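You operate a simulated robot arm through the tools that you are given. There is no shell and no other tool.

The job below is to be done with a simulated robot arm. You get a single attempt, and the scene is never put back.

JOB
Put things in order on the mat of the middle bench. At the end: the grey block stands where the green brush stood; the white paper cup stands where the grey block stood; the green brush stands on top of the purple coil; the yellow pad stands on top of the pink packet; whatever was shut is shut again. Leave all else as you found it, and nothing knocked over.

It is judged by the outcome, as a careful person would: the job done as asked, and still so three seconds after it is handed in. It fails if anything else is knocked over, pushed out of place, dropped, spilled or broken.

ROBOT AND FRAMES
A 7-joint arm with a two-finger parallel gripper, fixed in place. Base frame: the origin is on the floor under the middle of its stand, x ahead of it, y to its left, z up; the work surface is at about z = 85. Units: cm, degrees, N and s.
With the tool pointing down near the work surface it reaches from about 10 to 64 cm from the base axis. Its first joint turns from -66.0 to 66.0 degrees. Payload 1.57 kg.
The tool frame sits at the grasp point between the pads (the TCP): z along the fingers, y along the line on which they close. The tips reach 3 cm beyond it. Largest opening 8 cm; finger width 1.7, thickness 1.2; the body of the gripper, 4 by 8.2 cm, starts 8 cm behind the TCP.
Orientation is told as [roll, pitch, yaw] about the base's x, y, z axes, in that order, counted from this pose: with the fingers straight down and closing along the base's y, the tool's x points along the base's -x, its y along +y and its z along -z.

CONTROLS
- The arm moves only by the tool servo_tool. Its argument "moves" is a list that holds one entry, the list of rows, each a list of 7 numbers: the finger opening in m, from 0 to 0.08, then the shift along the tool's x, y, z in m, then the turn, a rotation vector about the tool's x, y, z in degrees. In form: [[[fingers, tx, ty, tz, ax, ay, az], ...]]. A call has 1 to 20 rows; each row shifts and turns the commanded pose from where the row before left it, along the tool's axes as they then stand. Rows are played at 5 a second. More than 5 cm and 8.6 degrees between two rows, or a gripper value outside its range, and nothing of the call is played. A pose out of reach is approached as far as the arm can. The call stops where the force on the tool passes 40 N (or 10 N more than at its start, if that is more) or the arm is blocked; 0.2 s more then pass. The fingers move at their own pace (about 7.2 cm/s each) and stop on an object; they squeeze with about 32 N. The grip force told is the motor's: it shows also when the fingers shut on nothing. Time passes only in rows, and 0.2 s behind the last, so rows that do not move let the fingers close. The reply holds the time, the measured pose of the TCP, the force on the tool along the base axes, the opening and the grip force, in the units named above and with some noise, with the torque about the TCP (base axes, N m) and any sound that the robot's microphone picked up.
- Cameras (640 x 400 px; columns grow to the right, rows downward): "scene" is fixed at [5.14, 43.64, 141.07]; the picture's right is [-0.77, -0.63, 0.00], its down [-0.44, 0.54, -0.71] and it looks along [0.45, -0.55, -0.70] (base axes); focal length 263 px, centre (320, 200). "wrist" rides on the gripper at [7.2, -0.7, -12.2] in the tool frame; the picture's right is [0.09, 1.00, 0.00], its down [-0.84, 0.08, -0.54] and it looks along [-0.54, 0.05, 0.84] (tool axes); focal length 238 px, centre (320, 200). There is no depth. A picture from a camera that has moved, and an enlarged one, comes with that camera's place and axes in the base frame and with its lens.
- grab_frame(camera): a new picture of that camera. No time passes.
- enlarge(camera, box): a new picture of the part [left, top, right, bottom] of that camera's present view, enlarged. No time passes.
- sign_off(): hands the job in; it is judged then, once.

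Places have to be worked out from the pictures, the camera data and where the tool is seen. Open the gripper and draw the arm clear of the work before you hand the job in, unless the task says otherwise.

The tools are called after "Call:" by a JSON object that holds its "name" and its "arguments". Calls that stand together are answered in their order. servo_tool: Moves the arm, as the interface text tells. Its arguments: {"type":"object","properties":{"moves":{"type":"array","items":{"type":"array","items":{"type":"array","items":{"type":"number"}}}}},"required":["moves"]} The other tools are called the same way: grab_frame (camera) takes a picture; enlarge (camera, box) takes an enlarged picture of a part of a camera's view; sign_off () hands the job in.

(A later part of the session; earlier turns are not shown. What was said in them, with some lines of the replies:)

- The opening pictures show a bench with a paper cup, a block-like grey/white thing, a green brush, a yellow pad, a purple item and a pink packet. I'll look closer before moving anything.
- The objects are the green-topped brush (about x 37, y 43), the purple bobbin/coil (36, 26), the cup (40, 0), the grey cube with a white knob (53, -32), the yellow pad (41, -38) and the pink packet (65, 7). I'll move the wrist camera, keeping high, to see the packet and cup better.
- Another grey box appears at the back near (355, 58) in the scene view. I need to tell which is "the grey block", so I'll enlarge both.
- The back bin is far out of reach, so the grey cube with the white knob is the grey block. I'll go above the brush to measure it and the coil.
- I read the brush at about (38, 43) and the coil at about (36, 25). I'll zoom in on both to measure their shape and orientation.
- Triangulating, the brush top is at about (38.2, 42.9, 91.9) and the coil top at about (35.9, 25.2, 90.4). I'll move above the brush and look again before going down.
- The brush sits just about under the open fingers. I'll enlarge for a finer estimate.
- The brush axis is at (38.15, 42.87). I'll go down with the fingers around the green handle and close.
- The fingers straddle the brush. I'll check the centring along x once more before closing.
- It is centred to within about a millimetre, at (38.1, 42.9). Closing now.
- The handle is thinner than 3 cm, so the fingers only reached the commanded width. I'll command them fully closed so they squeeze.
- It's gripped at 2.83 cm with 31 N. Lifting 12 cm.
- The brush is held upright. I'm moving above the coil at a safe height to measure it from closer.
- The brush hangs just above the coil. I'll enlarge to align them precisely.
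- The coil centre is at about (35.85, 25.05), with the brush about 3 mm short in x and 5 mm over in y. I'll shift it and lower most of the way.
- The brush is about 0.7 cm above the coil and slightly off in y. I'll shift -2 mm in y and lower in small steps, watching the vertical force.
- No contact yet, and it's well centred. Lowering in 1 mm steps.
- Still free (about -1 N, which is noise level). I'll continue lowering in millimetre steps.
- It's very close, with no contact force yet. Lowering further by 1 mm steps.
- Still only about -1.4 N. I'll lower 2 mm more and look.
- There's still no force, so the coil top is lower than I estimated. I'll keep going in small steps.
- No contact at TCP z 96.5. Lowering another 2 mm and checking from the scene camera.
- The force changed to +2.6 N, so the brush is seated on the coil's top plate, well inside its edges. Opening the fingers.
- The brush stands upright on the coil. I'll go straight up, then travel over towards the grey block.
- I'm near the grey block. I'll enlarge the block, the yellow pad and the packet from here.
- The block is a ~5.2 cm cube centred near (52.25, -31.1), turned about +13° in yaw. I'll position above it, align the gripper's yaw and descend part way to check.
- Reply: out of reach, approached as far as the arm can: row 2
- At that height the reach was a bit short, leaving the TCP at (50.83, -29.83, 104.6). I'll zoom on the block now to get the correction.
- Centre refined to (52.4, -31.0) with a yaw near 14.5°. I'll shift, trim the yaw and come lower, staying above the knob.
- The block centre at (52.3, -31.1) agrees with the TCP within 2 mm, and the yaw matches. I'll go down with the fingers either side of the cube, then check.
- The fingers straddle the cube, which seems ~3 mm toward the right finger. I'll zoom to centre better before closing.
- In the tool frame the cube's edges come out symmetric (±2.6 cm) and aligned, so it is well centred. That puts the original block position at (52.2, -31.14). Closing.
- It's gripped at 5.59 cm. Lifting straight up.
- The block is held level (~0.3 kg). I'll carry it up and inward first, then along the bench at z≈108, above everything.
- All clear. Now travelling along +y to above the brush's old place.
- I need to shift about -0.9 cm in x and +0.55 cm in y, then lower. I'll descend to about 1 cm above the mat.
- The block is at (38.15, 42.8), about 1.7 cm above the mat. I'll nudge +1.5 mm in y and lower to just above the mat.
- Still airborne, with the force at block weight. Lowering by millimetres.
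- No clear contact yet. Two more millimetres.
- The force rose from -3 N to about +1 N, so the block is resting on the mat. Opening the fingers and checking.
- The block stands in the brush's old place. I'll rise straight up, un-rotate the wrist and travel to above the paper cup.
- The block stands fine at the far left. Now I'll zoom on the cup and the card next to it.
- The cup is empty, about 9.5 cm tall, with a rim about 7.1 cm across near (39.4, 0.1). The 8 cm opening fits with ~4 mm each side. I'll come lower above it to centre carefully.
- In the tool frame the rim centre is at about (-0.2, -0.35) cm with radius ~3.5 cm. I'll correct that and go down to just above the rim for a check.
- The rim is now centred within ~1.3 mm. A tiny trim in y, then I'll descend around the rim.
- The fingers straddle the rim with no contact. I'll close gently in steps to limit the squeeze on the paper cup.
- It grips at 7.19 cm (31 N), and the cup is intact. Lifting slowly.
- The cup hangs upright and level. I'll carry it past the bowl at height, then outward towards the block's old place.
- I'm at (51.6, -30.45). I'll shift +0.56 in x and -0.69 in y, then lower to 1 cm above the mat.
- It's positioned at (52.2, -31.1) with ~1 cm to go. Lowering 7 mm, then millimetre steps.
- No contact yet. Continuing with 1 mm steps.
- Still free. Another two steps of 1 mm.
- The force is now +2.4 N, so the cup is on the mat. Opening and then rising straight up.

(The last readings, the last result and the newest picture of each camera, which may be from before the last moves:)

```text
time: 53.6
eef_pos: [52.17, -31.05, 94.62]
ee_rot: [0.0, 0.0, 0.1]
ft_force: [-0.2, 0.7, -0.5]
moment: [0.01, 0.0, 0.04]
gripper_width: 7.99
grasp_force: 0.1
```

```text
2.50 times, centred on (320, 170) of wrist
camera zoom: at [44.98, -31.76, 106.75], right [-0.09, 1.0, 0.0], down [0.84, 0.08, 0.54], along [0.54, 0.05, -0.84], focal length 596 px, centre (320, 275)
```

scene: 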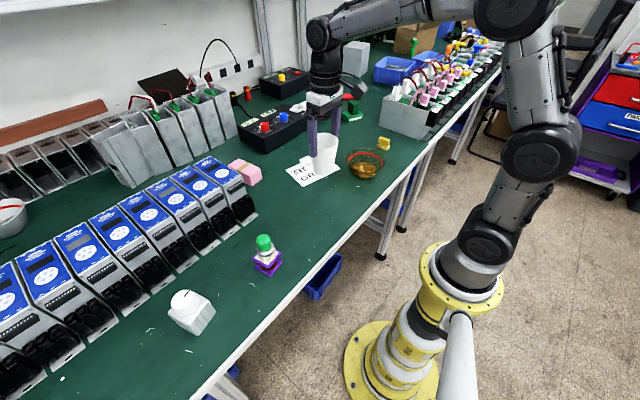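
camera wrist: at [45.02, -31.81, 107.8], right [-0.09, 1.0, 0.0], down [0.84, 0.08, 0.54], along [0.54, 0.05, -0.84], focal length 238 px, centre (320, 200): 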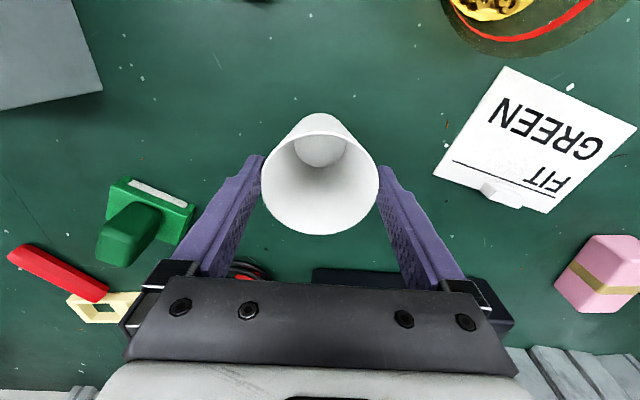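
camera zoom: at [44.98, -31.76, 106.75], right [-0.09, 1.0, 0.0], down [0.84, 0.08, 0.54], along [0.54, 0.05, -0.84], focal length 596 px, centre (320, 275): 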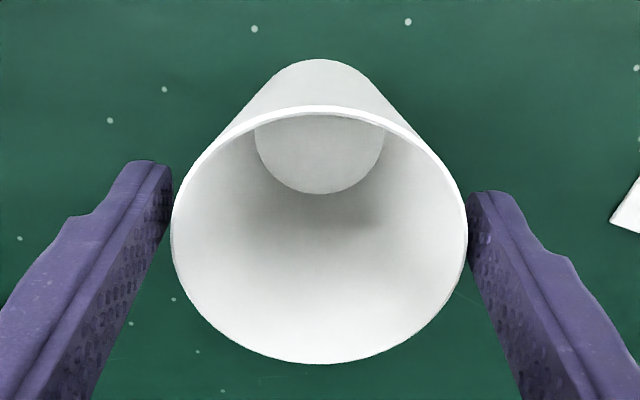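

The cup stands free between the fingers. I'll rise straight up 6 cm, then go inward over the yellow pad.

Call:
{"name": "servo_tool", "arguments": {"moves": [[[0.08, 0, 0, -0.01, 0, 0, 0], [0.08, 0, 0, -0.02, 0, 0, 0], [0.08, 0, 0, -0.025, 0, 0, 0], [0.08, 0.02, -0.005, -0.015, 0, 0, 0], [0.08, 0.0373, -0.02, -0.013, 0, 0, 0], [0.08, 0.0373, -0.02, -0.013, 0, 0, 0], [0.08, 0.018, -0.01, 0, 0, 0, 0], [0.08, 0, 0, 0, 0, 0, 0]]]}}

Call:
{"name": "grab_frame", "arguments": {"camera": "wrist"}}

Call:
{"name": "grab_frame", "arguments": {"camera": "scene"}}

```text
time: 55.4
eef_pos: [40.96, -36.51, 104.3]
ee_rot: [0.0, 0.1, -0.1]
ft_force: [-0.8, 0.5, 0.0]
moment: [-0.02, 0.02, 0.02]
gripper_width: 8.01
grasp_force: 0.0
```

```text
taken
camera wrist: at [33.82, -37.24, 116.43], right [-0.09, 1.0, 0.0], down [0.84, 0.08, 0.54], along [0.54, 0.05, -0.84], focal length 238 px, centre (320, 200)
```

wrist: 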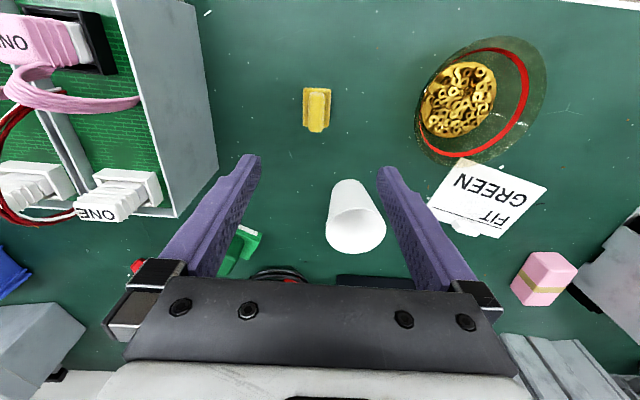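

```text
taken
```

scene: 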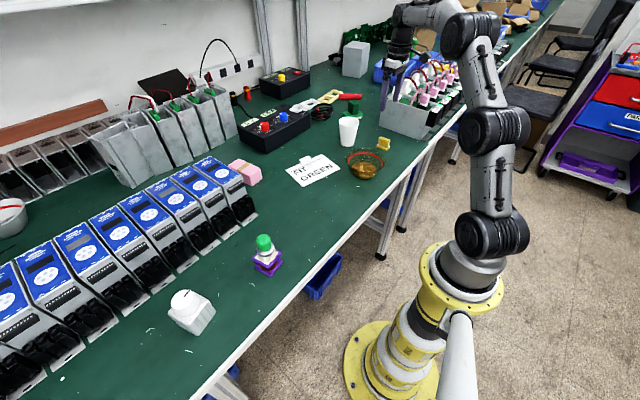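

The cup stands where the block was, and the bowl and card are untouched. Zooming in on the yellow pad.

Call:
{"name": "enlarge", "arguments": {"camera": "wrist", "box": [280, 70, 360, 150]}}

Call:
{"name": "enlarge", "arguments": {"camera": "scene", "box": [360, 125, 410, 165]}}

Call:
{"name": "enlarge", "arguments": {"camera": "scene", "box": [220, 145, 280, 195]}}

```text
5.00 times, centred on (320, 110) of wrist
camera zoom: at [33.82, -37.24, 116.43], right [-0.09, 1.0, 0.0], down [0.84, 0.08, 0.54], along [0.54, 0.05, -0.84], focal length 1192 px, centre (320, 650)
```

zoom: 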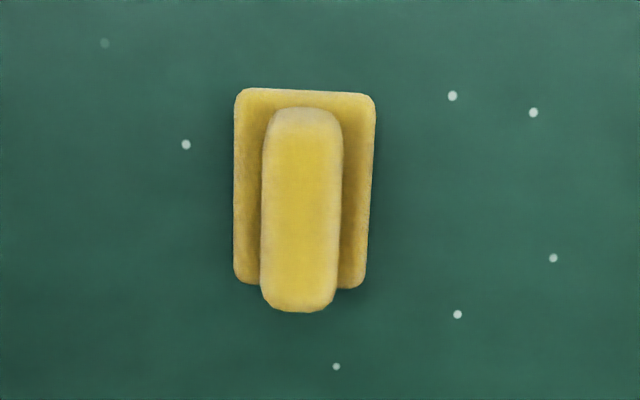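

```text
10.00 times, centred on (385, 145) of scene
camera zoom: at [5.14, 43.64, 141.07], right [-0.77, -0.63, 0.0], down [-0.44, 0.54, -0.71], along [0.45, -0.55, -0.7], focal length 2634 px, centre (-330, 750)
```

zoom: 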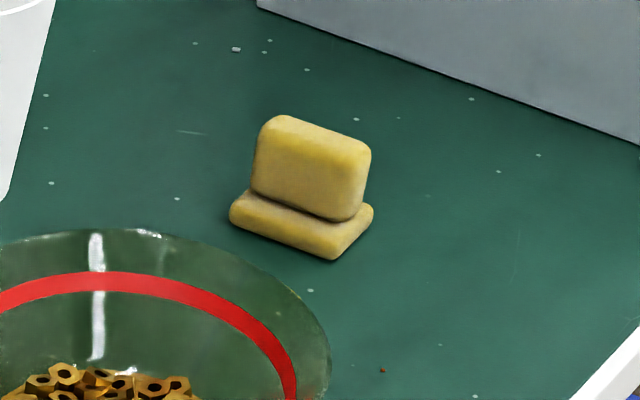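

```text
8.00 times, centred on (250, 170) of scene
camera zoom: at [5.14, 43.64, 141.07], right [-0.77, -0.63, 0.0], down [-0.44, 0.54, -0.71], along [0.45, -0.55, -0.7], focal length 2107 px, centre (880, 440)
```

zoom: 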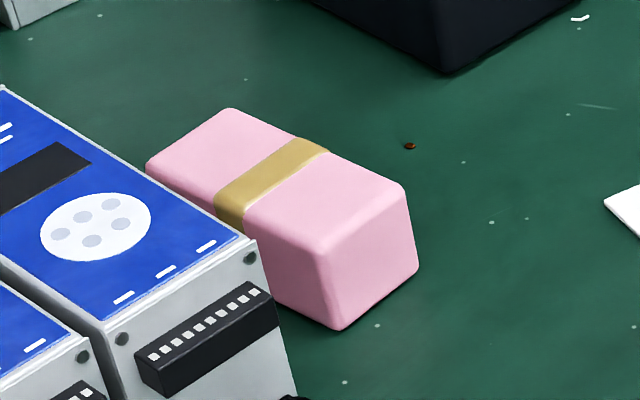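

The pad is a ~4.4 × 3.4 cm plate with an upright tab (1.8 cm thick, top z≈88.5) lying along x. The packet (centre about x 66, y 7, top z≈89) is at the reach limit, so I'll first test, empty-handed, whether a tool tilted outward ~20° gets there, and measure the packet.

Call:
{"name": "servo_tool", "arguments": {"moves": [[[0.08, -0.015, 0.043, 0, 0, 0, 0], [0.08, -0.015, 0.043, 0, 0, 0, 0], [0.08, -0.015, 0.043, 0, 0, 0, 0], [0.08, -0.015, 0.043, 0, 0, 0, 0], [0.08, -0.015, 0.043, 0, 0, 0, 0], [0.08, -0.015, 0.043, 0, 0, 0, 0], [0.08, -0.015, 0.043, 0, 0, 0, 0], [0.08, -0.015, 0.043, 0, 0, 0, 0], [0.08, -0.015, 0.043, 0, 0, 0, 0], [0.08, -0.015, 0.043, 0, 0, 0, 0], [0.08, 0, 0, 0, 0, -6.7, 0], [0.08, 0, 0, 0, 0, -6.7, 0], [0.08, 0, 0, 0, 0, -6.6, 0], [0.08, 0, 0, 0, 0, 0, 0]]]}}

Call:
{"name": "grab_frame", "arguments": {"camera": "wrist"}}

Call:
{"name": "grab_frame", "arguments": {"camera": "scene"}}

```text
time: 58.4
eef_pos: [55.86, 6.59, 104.2]
ee_rot: [0.0, -20.1, 0.0]
ft_force: [-0.5, -1.2, -0.5]
moment: [-0.02, 0.01, 0.0]
gripper_width: 8.01
grasp_force: 0.0
```

```text
taken
camera wrist: at [44.93, 5.84, 113.11], right [-0.09, 1.0, -0.03], down [0.6, 0.08, 0.8], along [0.8, 0.05, -0.6], focal length 238 px, centre (320, 200)
```

wrist: 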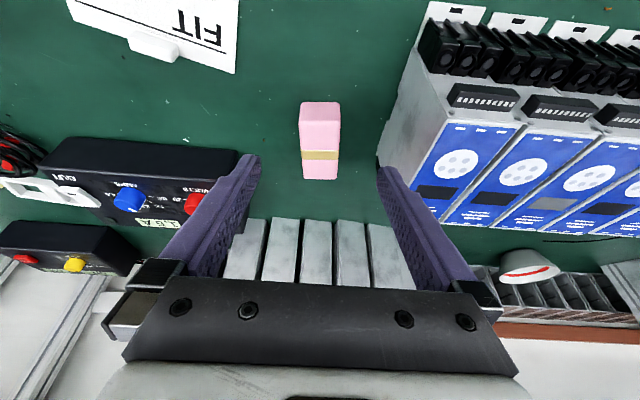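

```text
taken
```

scene: 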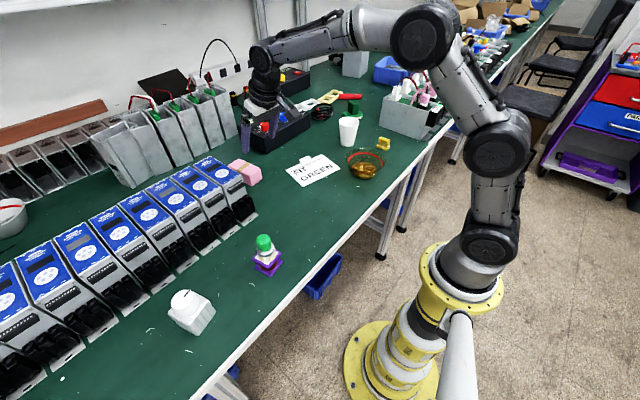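

The tilt works. I'll zoom on the packet to measure its top face from here.

Call:
{"name": "enlarge", "arguments": {"camera": "wrist", "box": [270, 80, 390, 190]}}

```text
3.64 times, centred on (330, 135) of wrist
camera zoom: at [44.93, 5.84, 113.11], right [-0.09, 1.0, -0.03], down [0.6, 0.08, 0.8], along [0.8, 0.05, -0.6], focal length 867 px, centre (284, 436)
```

zoom: 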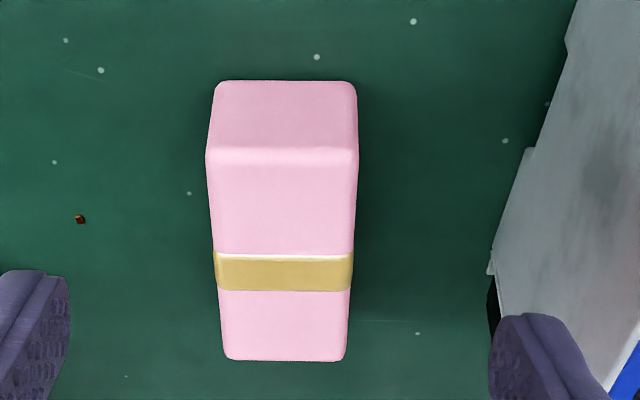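

The packet's top spans x 61.6–71.3, y 4–9.9, z 89.1, centred at (66.5, 6.9), and the drive and supply are well clear. I'll test the reach at the intended placing pose with the tips staying 3 cm above the packet.

Call:
{"name": "servo_tool", "arguments": {"moves": [[[0.08, -0.0193, 0.001, 0.0397, 0, 0, 0], [0.08, -0.0193, 0.001, 0.0397, 0, 0, 0], [0.08, -0.0193, 0.001, 0.0397, 0, 0, 0], [0.08, 0, 0, 0, 0, 0, 0]]]}}

Call:
{"name": "grab_frame", "arguments": {"camera": "wrist"}}

Call:
{"name": "grab_frame", "arguments": {"camera": "scene"}}

```text
time: 59.4
eef_pos: [65.4, 6.82, 94.89]
ee_rot: [0.0, -20.0, 0.1]
ft_force: [-0.3, 0.6, 0.3]
moment: [0.0, -0.04, 0.02]
gripper_width: 7.96
grasp_force: 0.1
```

```text
taken
camera wrist: at [54.58, 6.02, 103.79], right [-0.09, 1.0, -0.03], down [0.6, 0.08, 0.8], along [0.79, 0.05, -0.61], focal length 238 px, centre (320, 200)
```

wrist: 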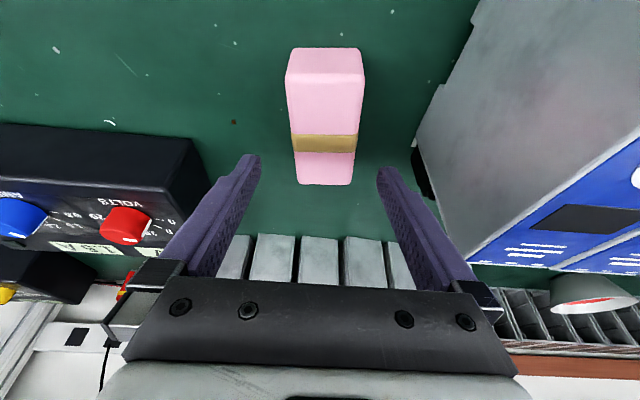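

```text
taken
```

scene: 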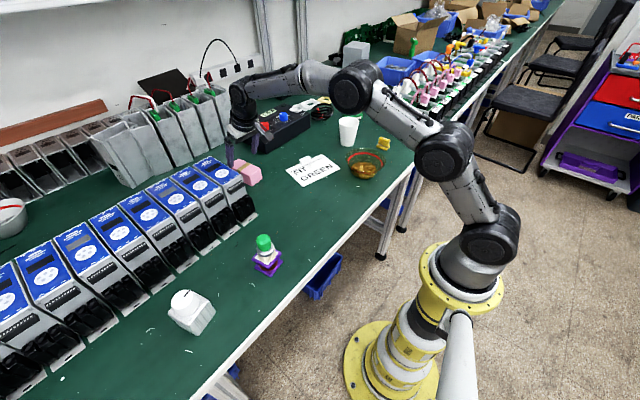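

The tilted pose is reachable. One closer measurement of the packet from here before fetching the pad.

Call:
{"name": "enlarge", "arguments": {"camera": "wrist", "box": [260, 30, 400, 200]}}

```text
2.35 times, centred on (330, 115) of wrist
camera zoom: at [54.58, 6.02, 103.79], right [-0.09, 1.0, -0.03], down [0.6, 0.08, 0.8], along [0.79, 0.05, -0.61], focal length 561 px, centre (296, 400)
```

zoom: 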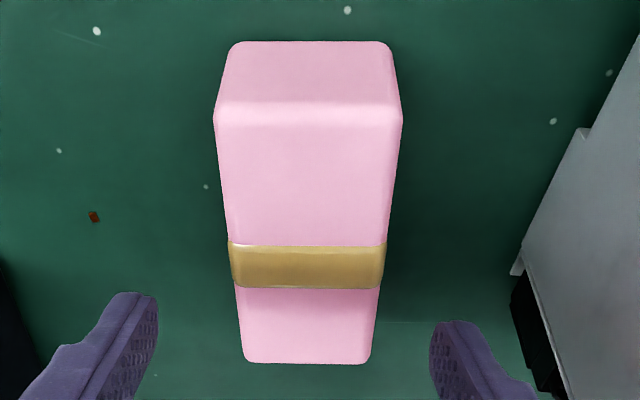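

The packet centre is confirmed at (66.5, 6.9). Going back up and over to the yellow pad, keeping the 20° tilt so the pad will be set down level.

Call:
{"name": "servo_tool", "arguments": {"moves": [[[0.08, 0.0193, -0.001, -0.0397, 0, 0, 0], [0.08, 0.0193, -0.001, -0.0397, 0, 0, 0], [0.08, 0.0193, -0.001, -0.0397, 0, 0, 0], [0.08, 0.0141, -0.0432, -0.0051, 0, 0, 0], [0.08, 0.0141, -0.0432, -0.0051, 0, 0, 0], [0.08, 0.0141, -0.0432, -0.0051, 0, 0, 0], [0.08, 0.0141, -0.0432, -0.0051, 0, 0, 0], [0.08, 0.0141, -0.0432, -0.0051, 0, 0, 0], [0.08, 0.0141, -0.0432, -0.0051, 0, 0, 0], [0.08, 0.0141, -0.0432, -0.0051, 0, 0, 0], [0.08, 0.0141, -0.0432, -0.0051, 0, 0, 0], [0.08, 0.0141, -0.0432, -0.0051, 0, 0, 0], [0.08, 0.0141, -0.0432, -0.0051, 0, 0, 0], [0.08, 0, 0, 0, 0, 0, 0]]]}}

Call:
{"name": "grab_frame", "arguments": {"camera": "wrist"}}

Call:
{"name": "grab_frame", "arguments": {"camera": "scene"}}

```text
time: 62.4
eef_pos: [40.73, -36.65, 103.96]
ee_rot: [0.1, -20.0, 0.0]
ft_force: [0.5, -0.6, 0.1]
moment: [-0.02, -0.02, -0.01]
gripper_width: 7.98
grasp_force: 0.1
```

```text
taken
camera wrist: at [29.73, -37.51, 112.89], right [-0.09, 1.0, -0.03], down [0.6, 0.08, 0.8], along [0.79, 0.05, -0.6], focal length 238 px, centre (320, 200)
```

wrist: 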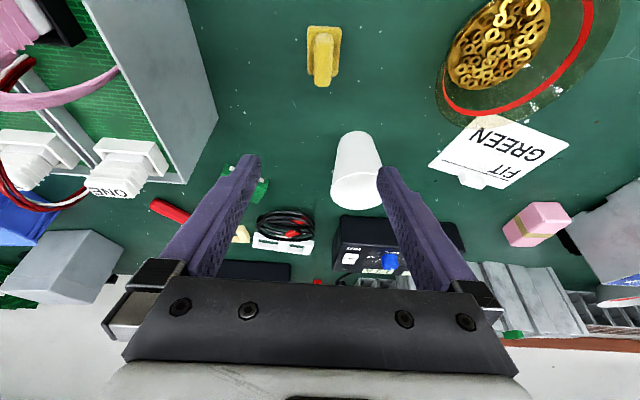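

```text
taken
```

scene: 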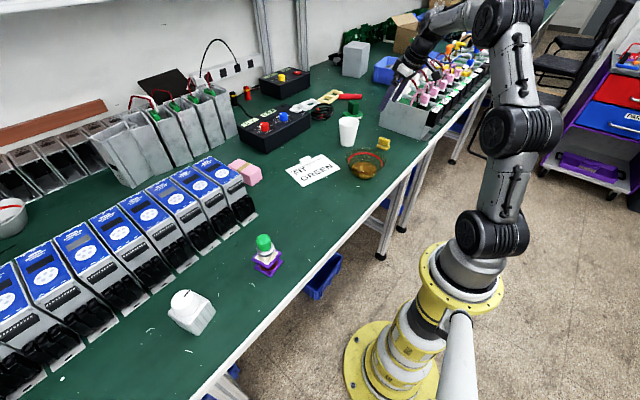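

I'm above the pad with the tilt. I'll come down to ~95 and inspect alignment.

Call:
{"name": "servo_tool", "arguments": {"moves": [[[0.08, 0.022, -0.0015, 0.0367, 0, 0, 0], [0.08, 0.022, -0.0015, 0.0367, 0, 0, 0], [0.08, 0, 0, 0, 0, 0, 0]]]}}

Call:
{"name": "enlarge", "arguments": {"camera": "wrist", "box": [250, 60, 390, 200]}}

Call:
{"name": "enlarge", "arguments": {"camera": "scene", "box": [340, 70, 440, 170]}}

```text
time: 63.2
eef_pos: [39.36, -36.91, 95.45]
ee_rot: [0.0, -20.0, 0.0]
ft_force: [0.4, 0.1, -0.3]
moment: [0.0, -0.02, -0.01]
gripper_width: 8.01
grasp_force: 0.1
```

```text
2.86 times, centred on (320, 130) of wrist
camera zoom: at [28.4, -37.64, 104.37], right [-0.09, 1.0, -0.03], down [0.6, 0.08, 0.8], along [0.79, 0.05, -0.6], focal length 681 px, centre (320, 400)
```

zoom: 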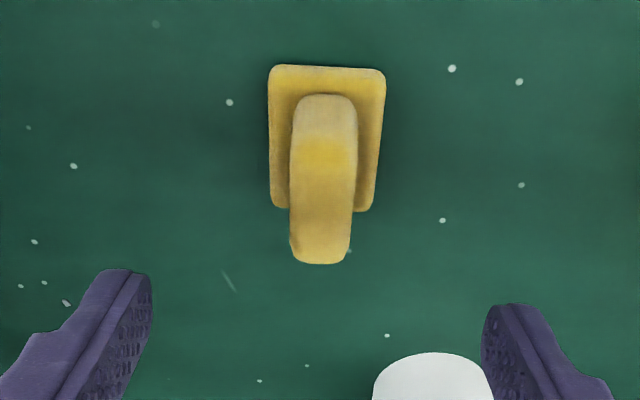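

```text
4.00 times, centred on (390, 120) of scene
camera zoom: at [5.14, 43.64, 141.07], right [-0.77, -0.63, 0.0], down [-0.44, 0.54, -0.71], along [0.45, -0.55, -0.7], focal length 1054 px, centre (40, 520)
```

zoom: 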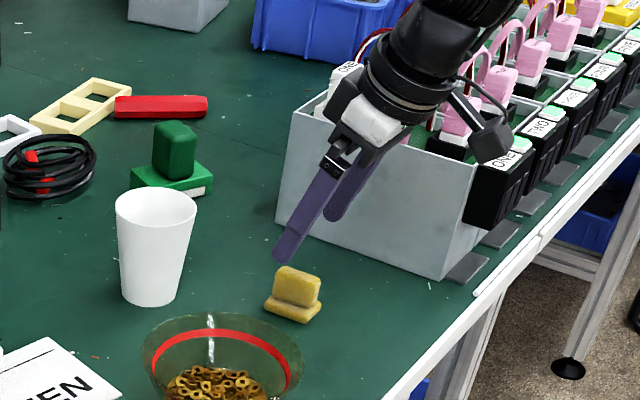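

The pad centre is (40.15, -37.1), yaw about +4°, with the tab centred near y -37.05. I'll add 4° yaw and go straight down so the tips end just above the plate, beside the tab.

Call:
{"name": "servo_tool", "arguments": {"moves": [[[0.08, 0, -0.001, 0, -1.37, 0, -3.76], [0.08, 0.0085, 0, 0.0235, 0, 0, 0], [0.08, 0.007, 0, 0.0195, 0, 0, 0], [0.08, 0.0036, 0, 0.01, 0, 0, 0], [0.08, 0, 0, 0, 0, 0, 0]]]}}

Call:
{"name": "grab_frame", "arguments": {"camera": "wrist"}}

Call:
{"name": "enlarge", "arguments": {"camera": "wrist", "box": [240, 100, 400, 240]}}

Call:
{"name": "enlarge", "arguments": {"camera": "scene", "box": [350, 110, 420, 170]}}

```text
time: 64.4
eef_pos: [39.51, -36.99, 89.92]
ee_rot: [-0.1, -19.9, 4.1]
ft_force: [-1.1, 0.5, 0.8]
moment: [0.01, 0.0, 0.0]
gripper_width: 7.99
grasp_force: 0.0
```

```text
taken
camera wrist: at [28.66, -38.41, 98.9], right [-0.16, 0.99, -0.03], down [0.59, 0.12, 0.8], along [0.79, 0.11, -0.6], focal length 238 px, centre (320, 200)
```

wrist: 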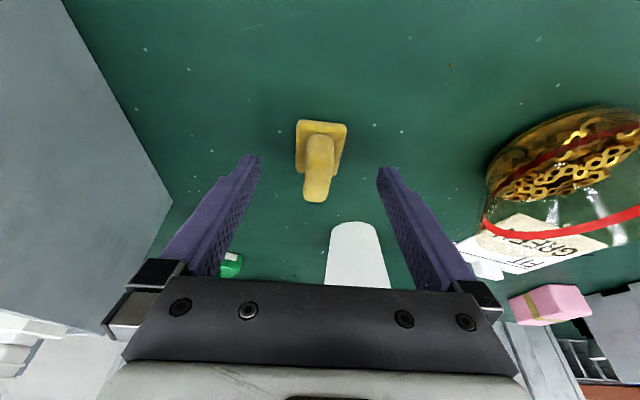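

```text
2.86 times, centred on (320, 170) of wrist
camera zoom: at [28.66, -38.41, 98.9], right [-0.16, 0.99, -0.03], down [0.59, 0.12, 0.8], along [0.79, 0.11, -0.6], focal length 681 px, centre (320, 286)
```

zoom: 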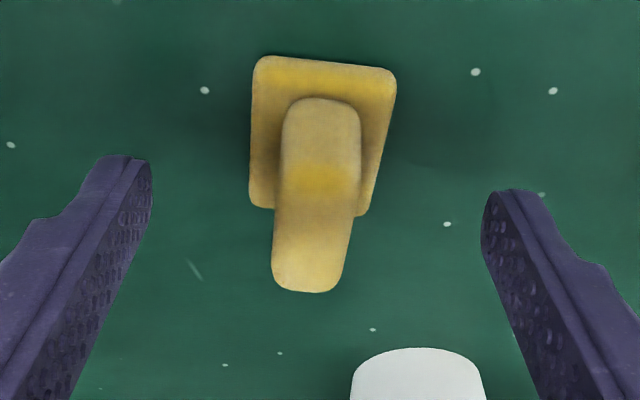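

```text
6.67 times, centred on (385, 140) of scene
camera zoom: at [5.14, 43.64, 141.07], right [-0.77, -0.63, 0.0], down [-0.44, 0.54, -0.71], along [0.45, -0.55, -0.7], focal length 1756 px, centre (-113, 600)
```

zoom: 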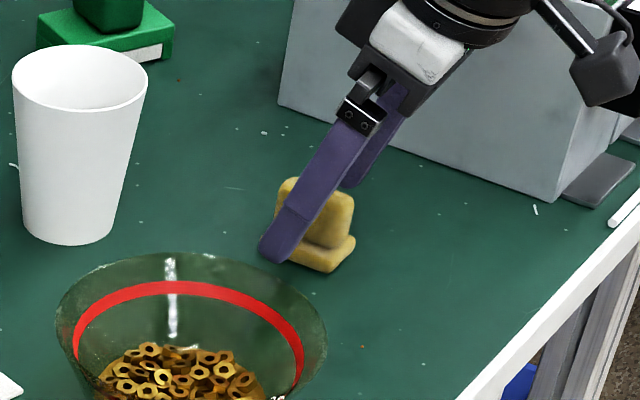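

The tab lies between the pads, centred within ~1 mm and aligned. Closing.

Call:
{"name": "servo_tool", "arguments": {"moves": [[[0.05, 0, 0, 0, 0, 0, 0], [0.03, 0, 0, 0, 0, 0, 0], [0.022, 0, 0, 0, 0, 0, 0], [0.0, 0, 0, 0, 0, 0, 0], [0.0, 0, 0, 0, 0, 0, 0], [0.0, 0, 0, 0, 0, 0, 0]]]}}

Call:
{"name": "enlarge", "arguments": {"camera": "wrist", "box": [240, 100, 400, 240]}}

Call:
{"name": "enlarge", "arguments": {"camera": "scene", "box": [350, 110, 420, 170]}}

```text
time: 65.8
eef_pos: [39.53, -36.86, 90.06]
ee_rot: [0.0, -19.9, 4.0]
ft_force: [0.8, 0.8, 0.1]
moment: [0.02, -0.01, -0.03]
gripper_width: 1.66
grasp_force: 31.9
```

```text
2.86 times, centred on (320, 170) of wrist
camera zoom: at [28.66, -38.42, 98.92], right [-0.16, 0.99, -0.03], down [0.59, 0.12, 0.8], along [0.79, 0.11, -0.6], focal length 681 px, centre (320, 286)
```

zoom: 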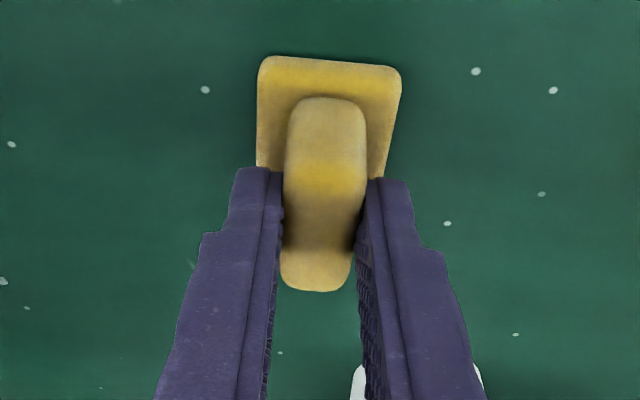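

```text
6.67 times, centred on (385, 140) of scene
camera zoom: at [5.14, 43.64, 141.07], right [-0.77, -0.63, 0.0], down [-0.44, 0.54, -0.71], along [0.45, -0.55, -0.7], focal length 1756 px, centre (-113, 600)
```

zoom: 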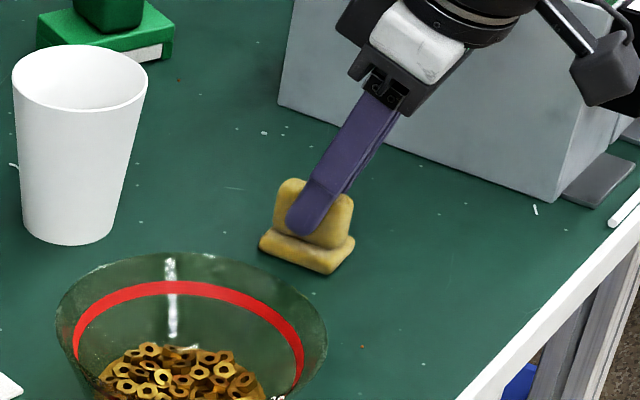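

It's gripped at 1.66 cm on the tab. Lifting vertically 12 cm.

Call:
{"name": "servo_tool", "arguments": {"moves": [[[0.0, -0.0034, 0, -0.0094, 0, 0, 0], [0.0, -0.0103, 0, -0.0282, 0, 0, 0], [0.0, -0.0137, 0, -0.0376, 0, 0, 0], [0.0, -0.0137, 0, -0.0376, 0, 0, 0], [0.0, 0, 0, 0, 0, 0, 0]]]}}

Call:
{"name": "grab_frame", "arguments": {"camera": "wrist"}}

Call:
{"name": "enlarge", "arguments": {"camera": "scene", "box": [330, 60, 430, 170]}}

```text
time: 67.0
eef_pos: [39.3, -36.99, 102.27]
ee_rot: [0.1, -20.0, 3.9]
ft_force: [-0.5, 0.4, 0.0]
moment: [-0.01, 0.03, 0.01]
gripper_width: 1.68
grasp_force: 32.0
```

```text
taken
camera wrist: at [28.51, -38.55, 111.06], right [-0.16, 0.99, -0.03], down [0.59, 0.12, 0.8], along [0.79, 0.11, -0.61], focal length 238 px, centre (320, 200)
```

wrist: 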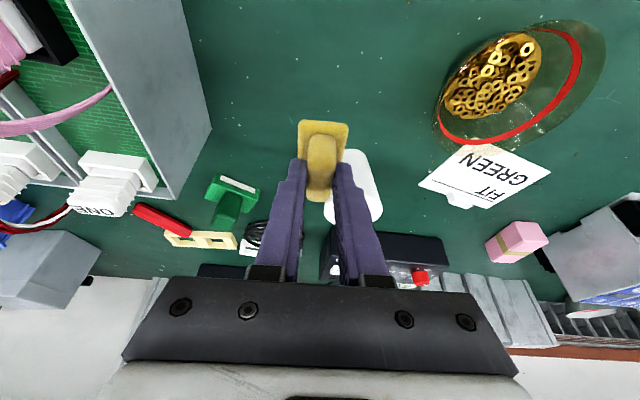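

```text
3.64 times, centred on (380, 115) of scene
camera zoom: at [5.14, 43.64, 141.07], right [-0.77, -0.63, 0.0], down [-0.44, 0.54, -0.71], along [0.45, -0.55, -0.7], focal length 958 px, centre (102, 509)
```

zoom: 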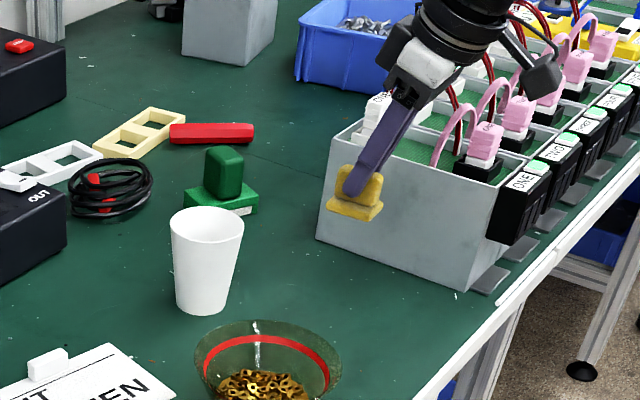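

The pad is level in the grip. Carrying it across at z≈104 to a point short of the packet.

Call:
{"name": "servo_tool", "arguments": {"moves": [[[0.0, -0.0173, 0.03886, 0.00436, 0, 0, 0], [0.0, -0.0173, 0.03886, 0.00436, 0, 0, 0], [0.0, -0.0173, 0.03886, 0.00436, 0, 0, 0], [0.0, -0.0173, 0.03886, 0.00436, 0, 0, 0], [0.0, -0.0173, 0.03886, 0.00436, 0, 0, 0], [0.0, -0.0173, 0.03886, 0.00436, 0, 0, 0], [0.0, -0.0173, 0.03886, 0.00436, 0, 0, 0], [0.0, -0.0173, 0.03886, 0.00436, 0, 0, 0], [0.0, -0.0173, 0.03886, 0.00436, 0, 0, 0], [0.0, -0.0173, 0.03886, 0.00436, 0, 0, 0], [0.0, -0.0173, 0.03886, 0.00436, 0, 0, 0], [0.0, 0, 0, 0, 0, 0, 0]]]}}

Call:
{"name": "grab_frame", "arguments": {"camera": "wrist"}}

Call:
{"name": "grab_frame", "arguments": {"camera": "scene"}}

```text
time: 69.6
eef_pos: [55.98, 7.05, 104.24]
ee_rot: [0.0, -20.0, 4.0]
ft_force: [-0.2, 0.3, -0.6]
moment: [-0.03, 0.0, -0.01]
gripper_width: 1.7
grasp_force: 31.6
```

```text
taken
camera wrist: at [45.14, 5.56, 113.1], right [-0.16, 0.99, -0.03], down [0.59, 0.12, 0.8], along [0.79, 0.1, -0.61], focal length 238 px, centre (320, 200)
```

wrist: 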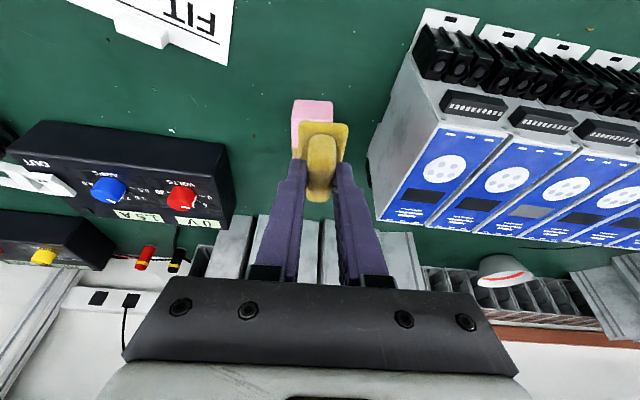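

```text
taken
```

scene: 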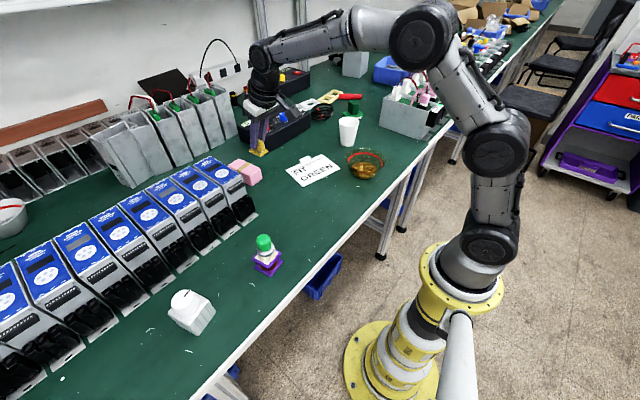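

Now moving outward and down to about 2 cm above the packet top.

Call:
{"name": "servo_tool", "arguments": {"moves": [[[0.0, -0.0216, -0.0027, 0.0366, 0, 0, 0], [0.0, -0.0216, -0.0027, 0.0366, 0, 0, 0], [0.0, -0.0216, -0.0027, 0.0366, 0, 0, 0], [0.0, 0, 0, 0, 0, 0, 0]]]}}

Call:
{"name": "enlarge", "arguments": {"camera": "wrist", "box": [240, 40, 400, 220]}}

Call:
{"name": "enlarge", "arguments": {"camera": "scene", "box": [200, 110, 300, 200]}}

```text
time: 70.6
eef_pos: [65.75, 7.01, 96.11]
ee_rot: [0.0, -20.0, 3.9]
ft_force: [-0.1, 0.0, -1.5]
moment: [-0.01, 0.01, 0.02]
gripper_width: 1.66
grasp_force: 32.0
```

```text
2.22 times, centred on (320, 130) of wrist
camera zoom: at [54.98, 5.46, 104.98], right [-0.16, 0.99, -0.03], down [0.59, 0.12, 0.8], along [0.79, 0.11, -0.6], focal length 530 px, centre (320, 356)
```

zoom: 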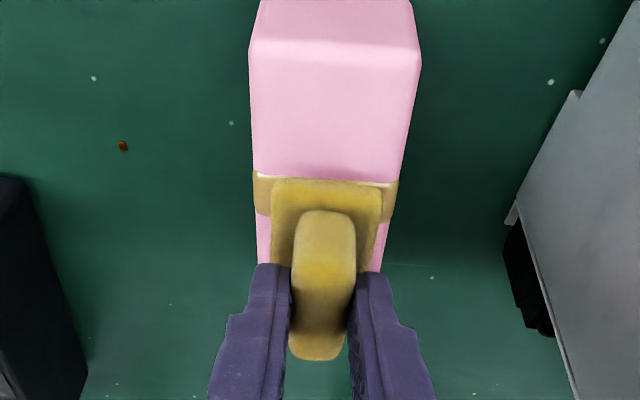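

```text
4.44 times, centred on (250, 155) of scene
camera zoom: at [5.14, 43.64, 141.07], right [-0.77, -0.63, 0.0], down [-0.44, 0.54, -0.71], along [0.45, -0.55, -0.7], focal length 1171 px, centre (631, 400)
```

zoom: 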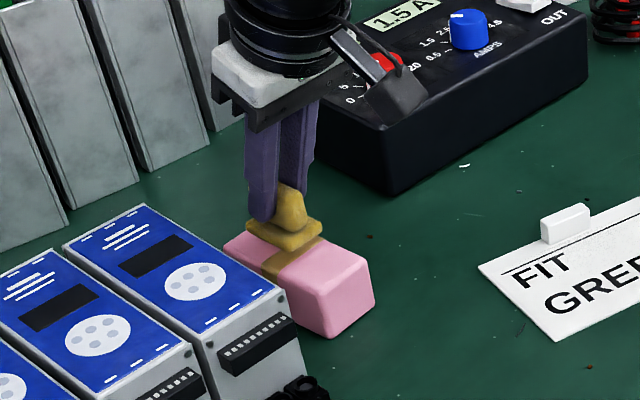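

The pad hangs centred above the packet with ~2 cm to go. Lowering 1.6 cm vertically.

Call:
{"name": "servo_tool", "arguments": {"moves": [[[0.0, 0.0018, 0, 0.005, 0, 0, 0], [0.0, 0.0018, 0, 0.005, 0, 0, 0], [0.0, 0.0018, 0, 0.005, 0, 0, 0], [0.0, 0, 0, 0, 0, 0, 0]]]}}

Call:
{"name": "enlarge", "arguments": {"camera": "scene", "box": [225, 130, 285, 200]}}

```text
time: 71.6
eef_pos: [65.78, 6.89, 94.63]
ee_rot: [0.0, -20.1, 4.0]
ft_force: [-1.2, -0.4, 5.1]
moment: [0.03, 0.1, -0.03]
gripper_width: 1.67
grasp_force: 32.0
```

```text
5.71 times, centred on (255, 165) of scene
camera zoom: at [5.12, 43.64, 141.07], right [-0.77, -0.63, 0.0], down [-0.44, 0.54, -0.71], along [0.45, -0.55, -0.7], focal length 1505 px, centre (691, 400)
```

zoom: 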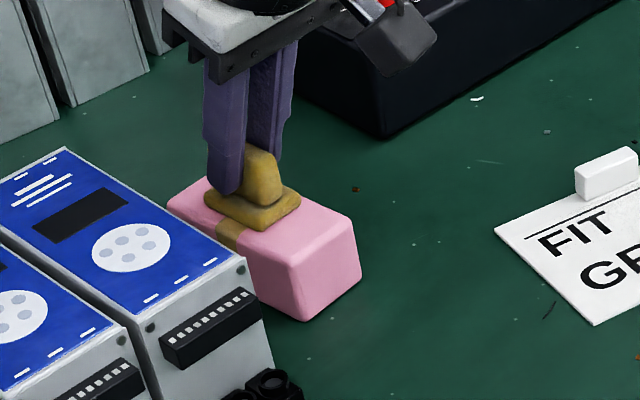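

The force is +5 N, so the pad rests on the packet. Opening the fingers partway and checking.

Call:
{"name": "servo_tool", "arguments": {"moves": [[[0.02, 0, 0, 0, 0, 0, 0], [0.028, 0, 0, 0, 0, 0, 0], [0.04, 0, 0, 0, 0, 0, 0], [0.05, 0, 0, 0, 0, 0, 0], [0.05, 0, 0, 0, 0, 0, 0]]]}}

Call:
{"name": "enlarge", "arguments": {"camera": "scene", "box": [225, 130, 285, 200]}}

Call:
{"name": "enlarge", "arguments": {"camera": "wrist", "box": [240, 40, 400, 220]}}

```text
time: 72.8
eef_pos: [65.71, 7.01, 94.56]
ee_rot: [0.1, -20.0, 3.9]
ft_force: [0.0, 0.2, 0.2]
moment: [0.0, 0.0, 0.03]
gripper_width: 4.98
grasp_force: 0.0
```

```text
5.71 times, centred on (255, 165) of scene
camera zoom: at [5.14, 43.64, 141.07], right [-0.77, -0.63, 0.0], down [-0.44, 0.54, -0.71], along [0.45, -0.55, -0.7], focal length 1505 px, centre (691, 400)
```

zoom: 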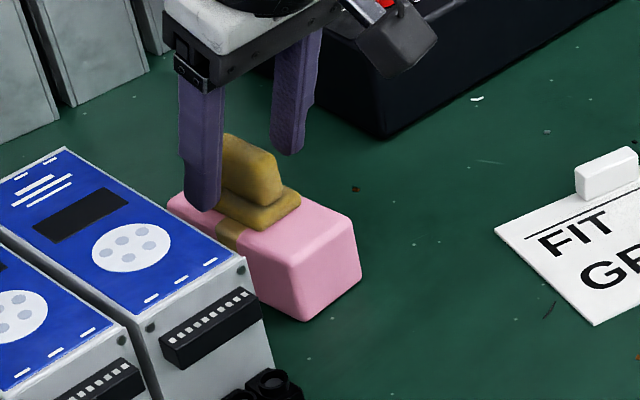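

```text
2.22 times, centred on (320, 130) of wrist
camera zoom: at [54.87, 5.39, 103.39], right [-0.16, 0.99, -0.03], down [0.59, 0.12, 0.8], along [0.79, 0.11, -0.61], focal length 530 px, centre (320, 356)
```

zoom: 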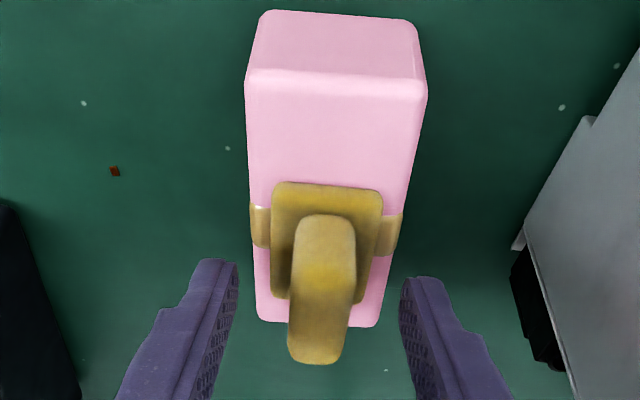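

The pad stands squarely on the packet. I'll withdraw along the tool axis, then move back and up clear of everything.

Call:
{"name": "servo_tool", "arguments": {"moves": [[[0.05, 0, 0, -0.02, 0, 0, 0], [0.05, 0, 0, -0.04, 0, 0, 0], [0.05, 0, 0, -0.045, 0, 0, 0], [0.05, 0.03, 0, -0.03, 0, 0, 0], [0.05, 0.035, 0, -0.02, 0, 0, 0], [0.05, 0.03, -0.02, -0.02, 0, 6.7, 0], [0.05, 0.03, -0.02, -0.01, 0, 6.7, 0], [0.05, 0.03, -0.02, 0, 0, 6.6, 0], [0.05, 0, 0, 0, 0, 0, 0]]]}}

Call:
{"name": "grab_frame", "arguments": {"camera": "wrist"}}

Call:
{"name": "grab_frame", "arguments": {"camera": "scene"}}

```text
time: 74.8
eef_pos: [45.29, -0.59, 107.51]
ee_rot: [0.0, 0.0, 3.9]
ft_force: [-0.2, 0.0, 0.3]
moment: [-0.03, -0.02, -0.03]
gripper_width: 5.0
grasp_force: 0.0
```

```text
taken
camera wrist: at [38.1, -1.86, 119.64], right [-0.16, 0.99, 0.0], down [0.83, 0.14, 0.54], along [0.53, 0.09, -0.84], focal length 238 px, centre (320, 200)
```

wrist: 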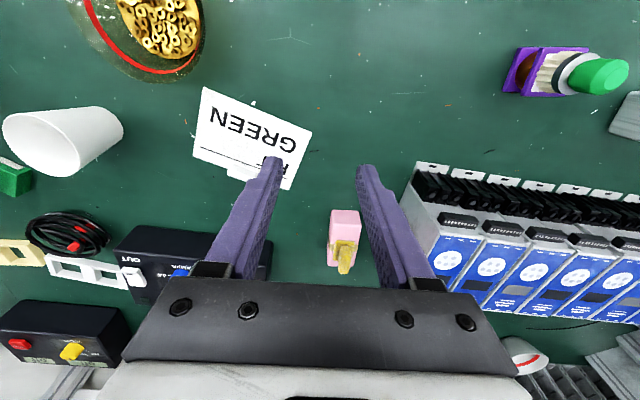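

```text
taken
```

scene: 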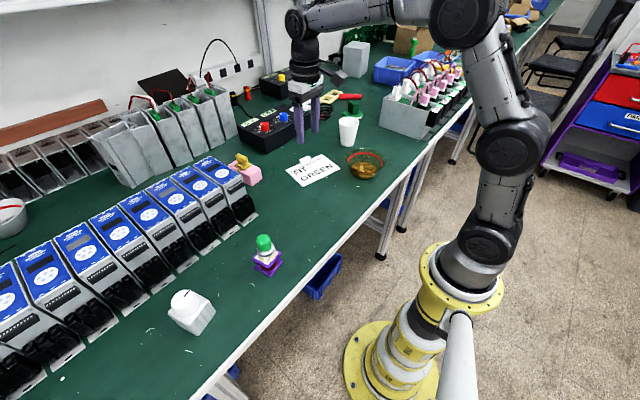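

All four moves look done. I'll bring the arm up to its starting pose with the gripper open, then inspect every item.

Call:
{"name": "servo_tool", "arguments": {"moves": [[[0.08, 0.012, -0.04, -0.02, 0, 0, 4], [0.08, 0.012, -0.04, -0.02, 0, 0, 0], [0.08, 0.015, -0.045, -0.02, 0, 0, 0], [0.08, 0, 0, 0, 0, 0, 0]]]}}

Call:
{"name": "enlarge", "arguments": {"camera": "scene", "box": [150, 220, 310, 350]}}

Call:
{"name": "enlarge", "arguments": {"camera": "scene", "box": [220, 90, 420, 220]}}

Call:
{"name": "grab_frame", "arguments": {"camera": "wrist"}}

Call:
{"name": "grab_frame", "arguments": {"camera": "scene"}}

```text
refused: row 3 steps farther than a row can; nothing moved
```

```text
3.08 times, centred on (230, 285) of scene
camera zoom: at [5.14, 43.64, 141.07], right [-0.77, -0.63, 0.0], down [-0.44, 0.54, -0.71], along [0.45, -0.55, -0.7], focal length 810 px, centre (597, -62)
```

zoom: 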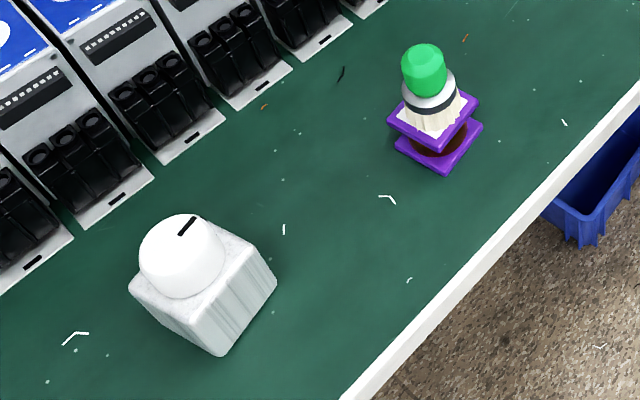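

```text
3.08 times, centred on (320, 155) of scene
camera zoom: at [5.14, 43.64, 141.07], right [-0.77, -0.63, 0.0], down [-0.44, 0.54, -0.71], along [0.45, -0.55, -0.7], focal length 810 px, centre (320, 338)
```

zoom: 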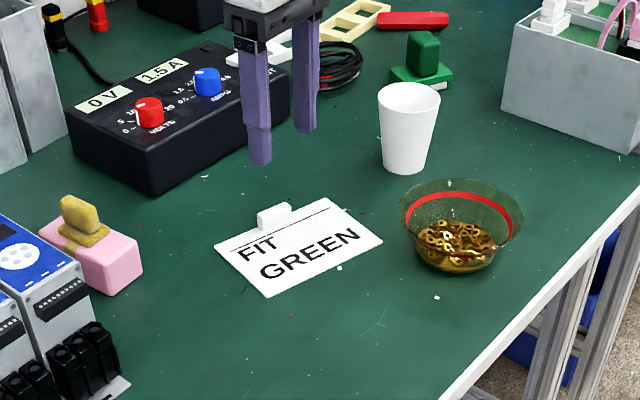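

```text
taken
camera wrist: at [38.1, -1.86, 119.64], right [-0.16, 0.99, 0.0], down [0.83, 0.14, 0.54], along [0.53, 0.09, -0.84], focal length 238 px, centre (320, 200)
```

wrist: 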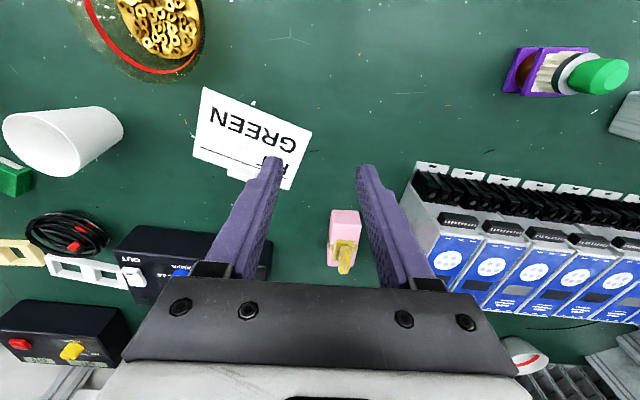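

```text
taken
```

scene: 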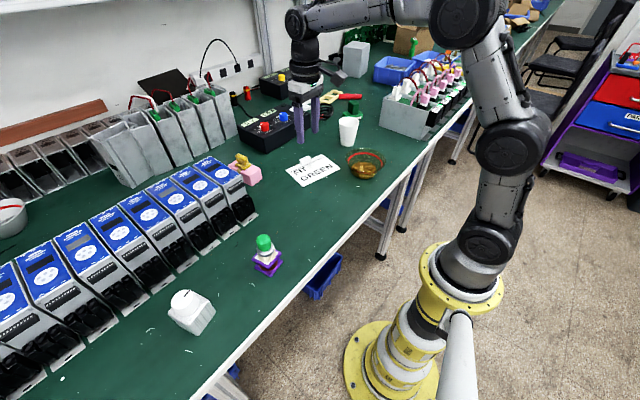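

That call was refused because the third row was over 5 cm, so nothing moved. The enlarged views show all items standing correctly. Retrying with smaller steps.

Call:
{"name": "servo_tool", "arguments": {"moves": [[[0.08, 0.01, -0.03, -0.015, 0, 0, 3.9], [0.08, 0.01, -0.035, -0.015, 0, 0, 0], [0.08, 0.01, -0.035, -0.015, 0, 0, 0], [0.08, 0.01, -0.03, -0.015, 0, 0, 0], [0.08, 0, 0, 0, 0, 0, 0], [0.08, 0, 0, 0, 0, 0, 0]]]}}

Call:
{"name": "grab_frame", "arguments": {"camera": "scene"}}

Call:
{"name": "enlarge", "arguments": {"camera": "scene", "box": [220, 90, 420, 220]}}

Call:
{"name": "grab_frame", "arguments": {"camera": "wrist"}}

```text
time: 76.2
eef_pos: [41.55, -13.75, 113.5]
ee_rot: [0.0, -0.1, 0.1]
ft_force: [0.7, -0.8, -0.2]
moment: [-0.03, 0.03, -0.01]
gripper_width: 8.0
grasp_force: 0.0
```

```text
taken
```

scene: 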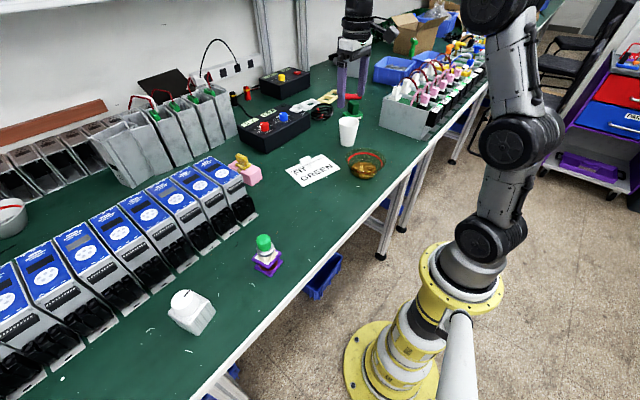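

```text
3.08 times, centred on (320, 155) of scene
camera zoom: at [5.14, 43.64, 141.07], right [-0.77, -0.63, 0.0], down [-0.44, 0.54, -0.71], along [0.45, -0.55, -0.7], focal length 810 px, centre (320, 338)
```

zoom: 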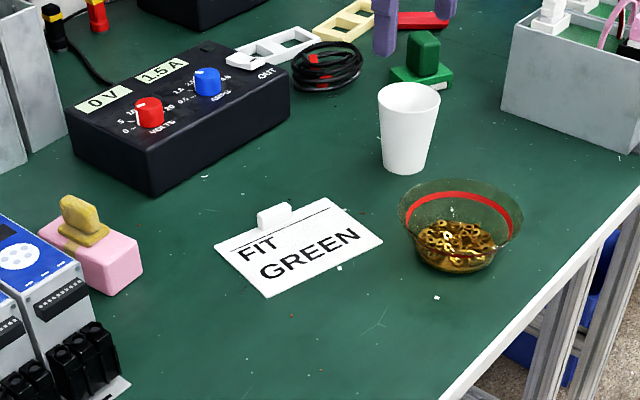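

```text
taken
camera wrist: at [34.33, -14.5, 125.69], right [-0.09, 1.0, 0.0], down [0.84, 0.08, 0.54], along [0.54, 0.05, -0.84], focal length 238 px, centre (320, 200)
```

wrist: 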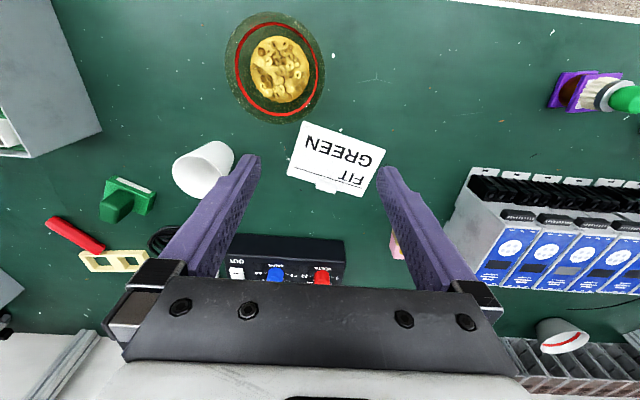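

The arm is back at its starting pose, with the gripper open and empty. The pictures show each item in place:
- **Grey block:** stands where the brush stood.
- **White cup:** stands where the block stood.
- **Green brush:** stands on the purple coil.
- **Yellow pad:** stands on the pink packet.

The card, bowl and everything else look undisturbed, and nothing was opened along the way. Handing in.

Call:
{"name": "sign_off", "arguments": {}}

```text
The job is handed in.
```

The job is done and handed in. The final pictures show each item where you asked:

- **Grey block:** it stands where the green brush stood, within about a millimetre by my measurements. I took the light grey cube with the white knob to be the grey block, because the other grey box is far out of reach.
- **White paper cup:** it stands upright where the grey block stood.
- **Green brush:** it stands on top of the purple coil.
- **Yellow pad:** it stands on top of the pink packet, close to its centre.

I opened nothing, so there was nothing to shut again. The bowl, the card and everything else look undisturbed, and nothing was knocked over. The arm is back at its starting pose with the gripper open and empty.
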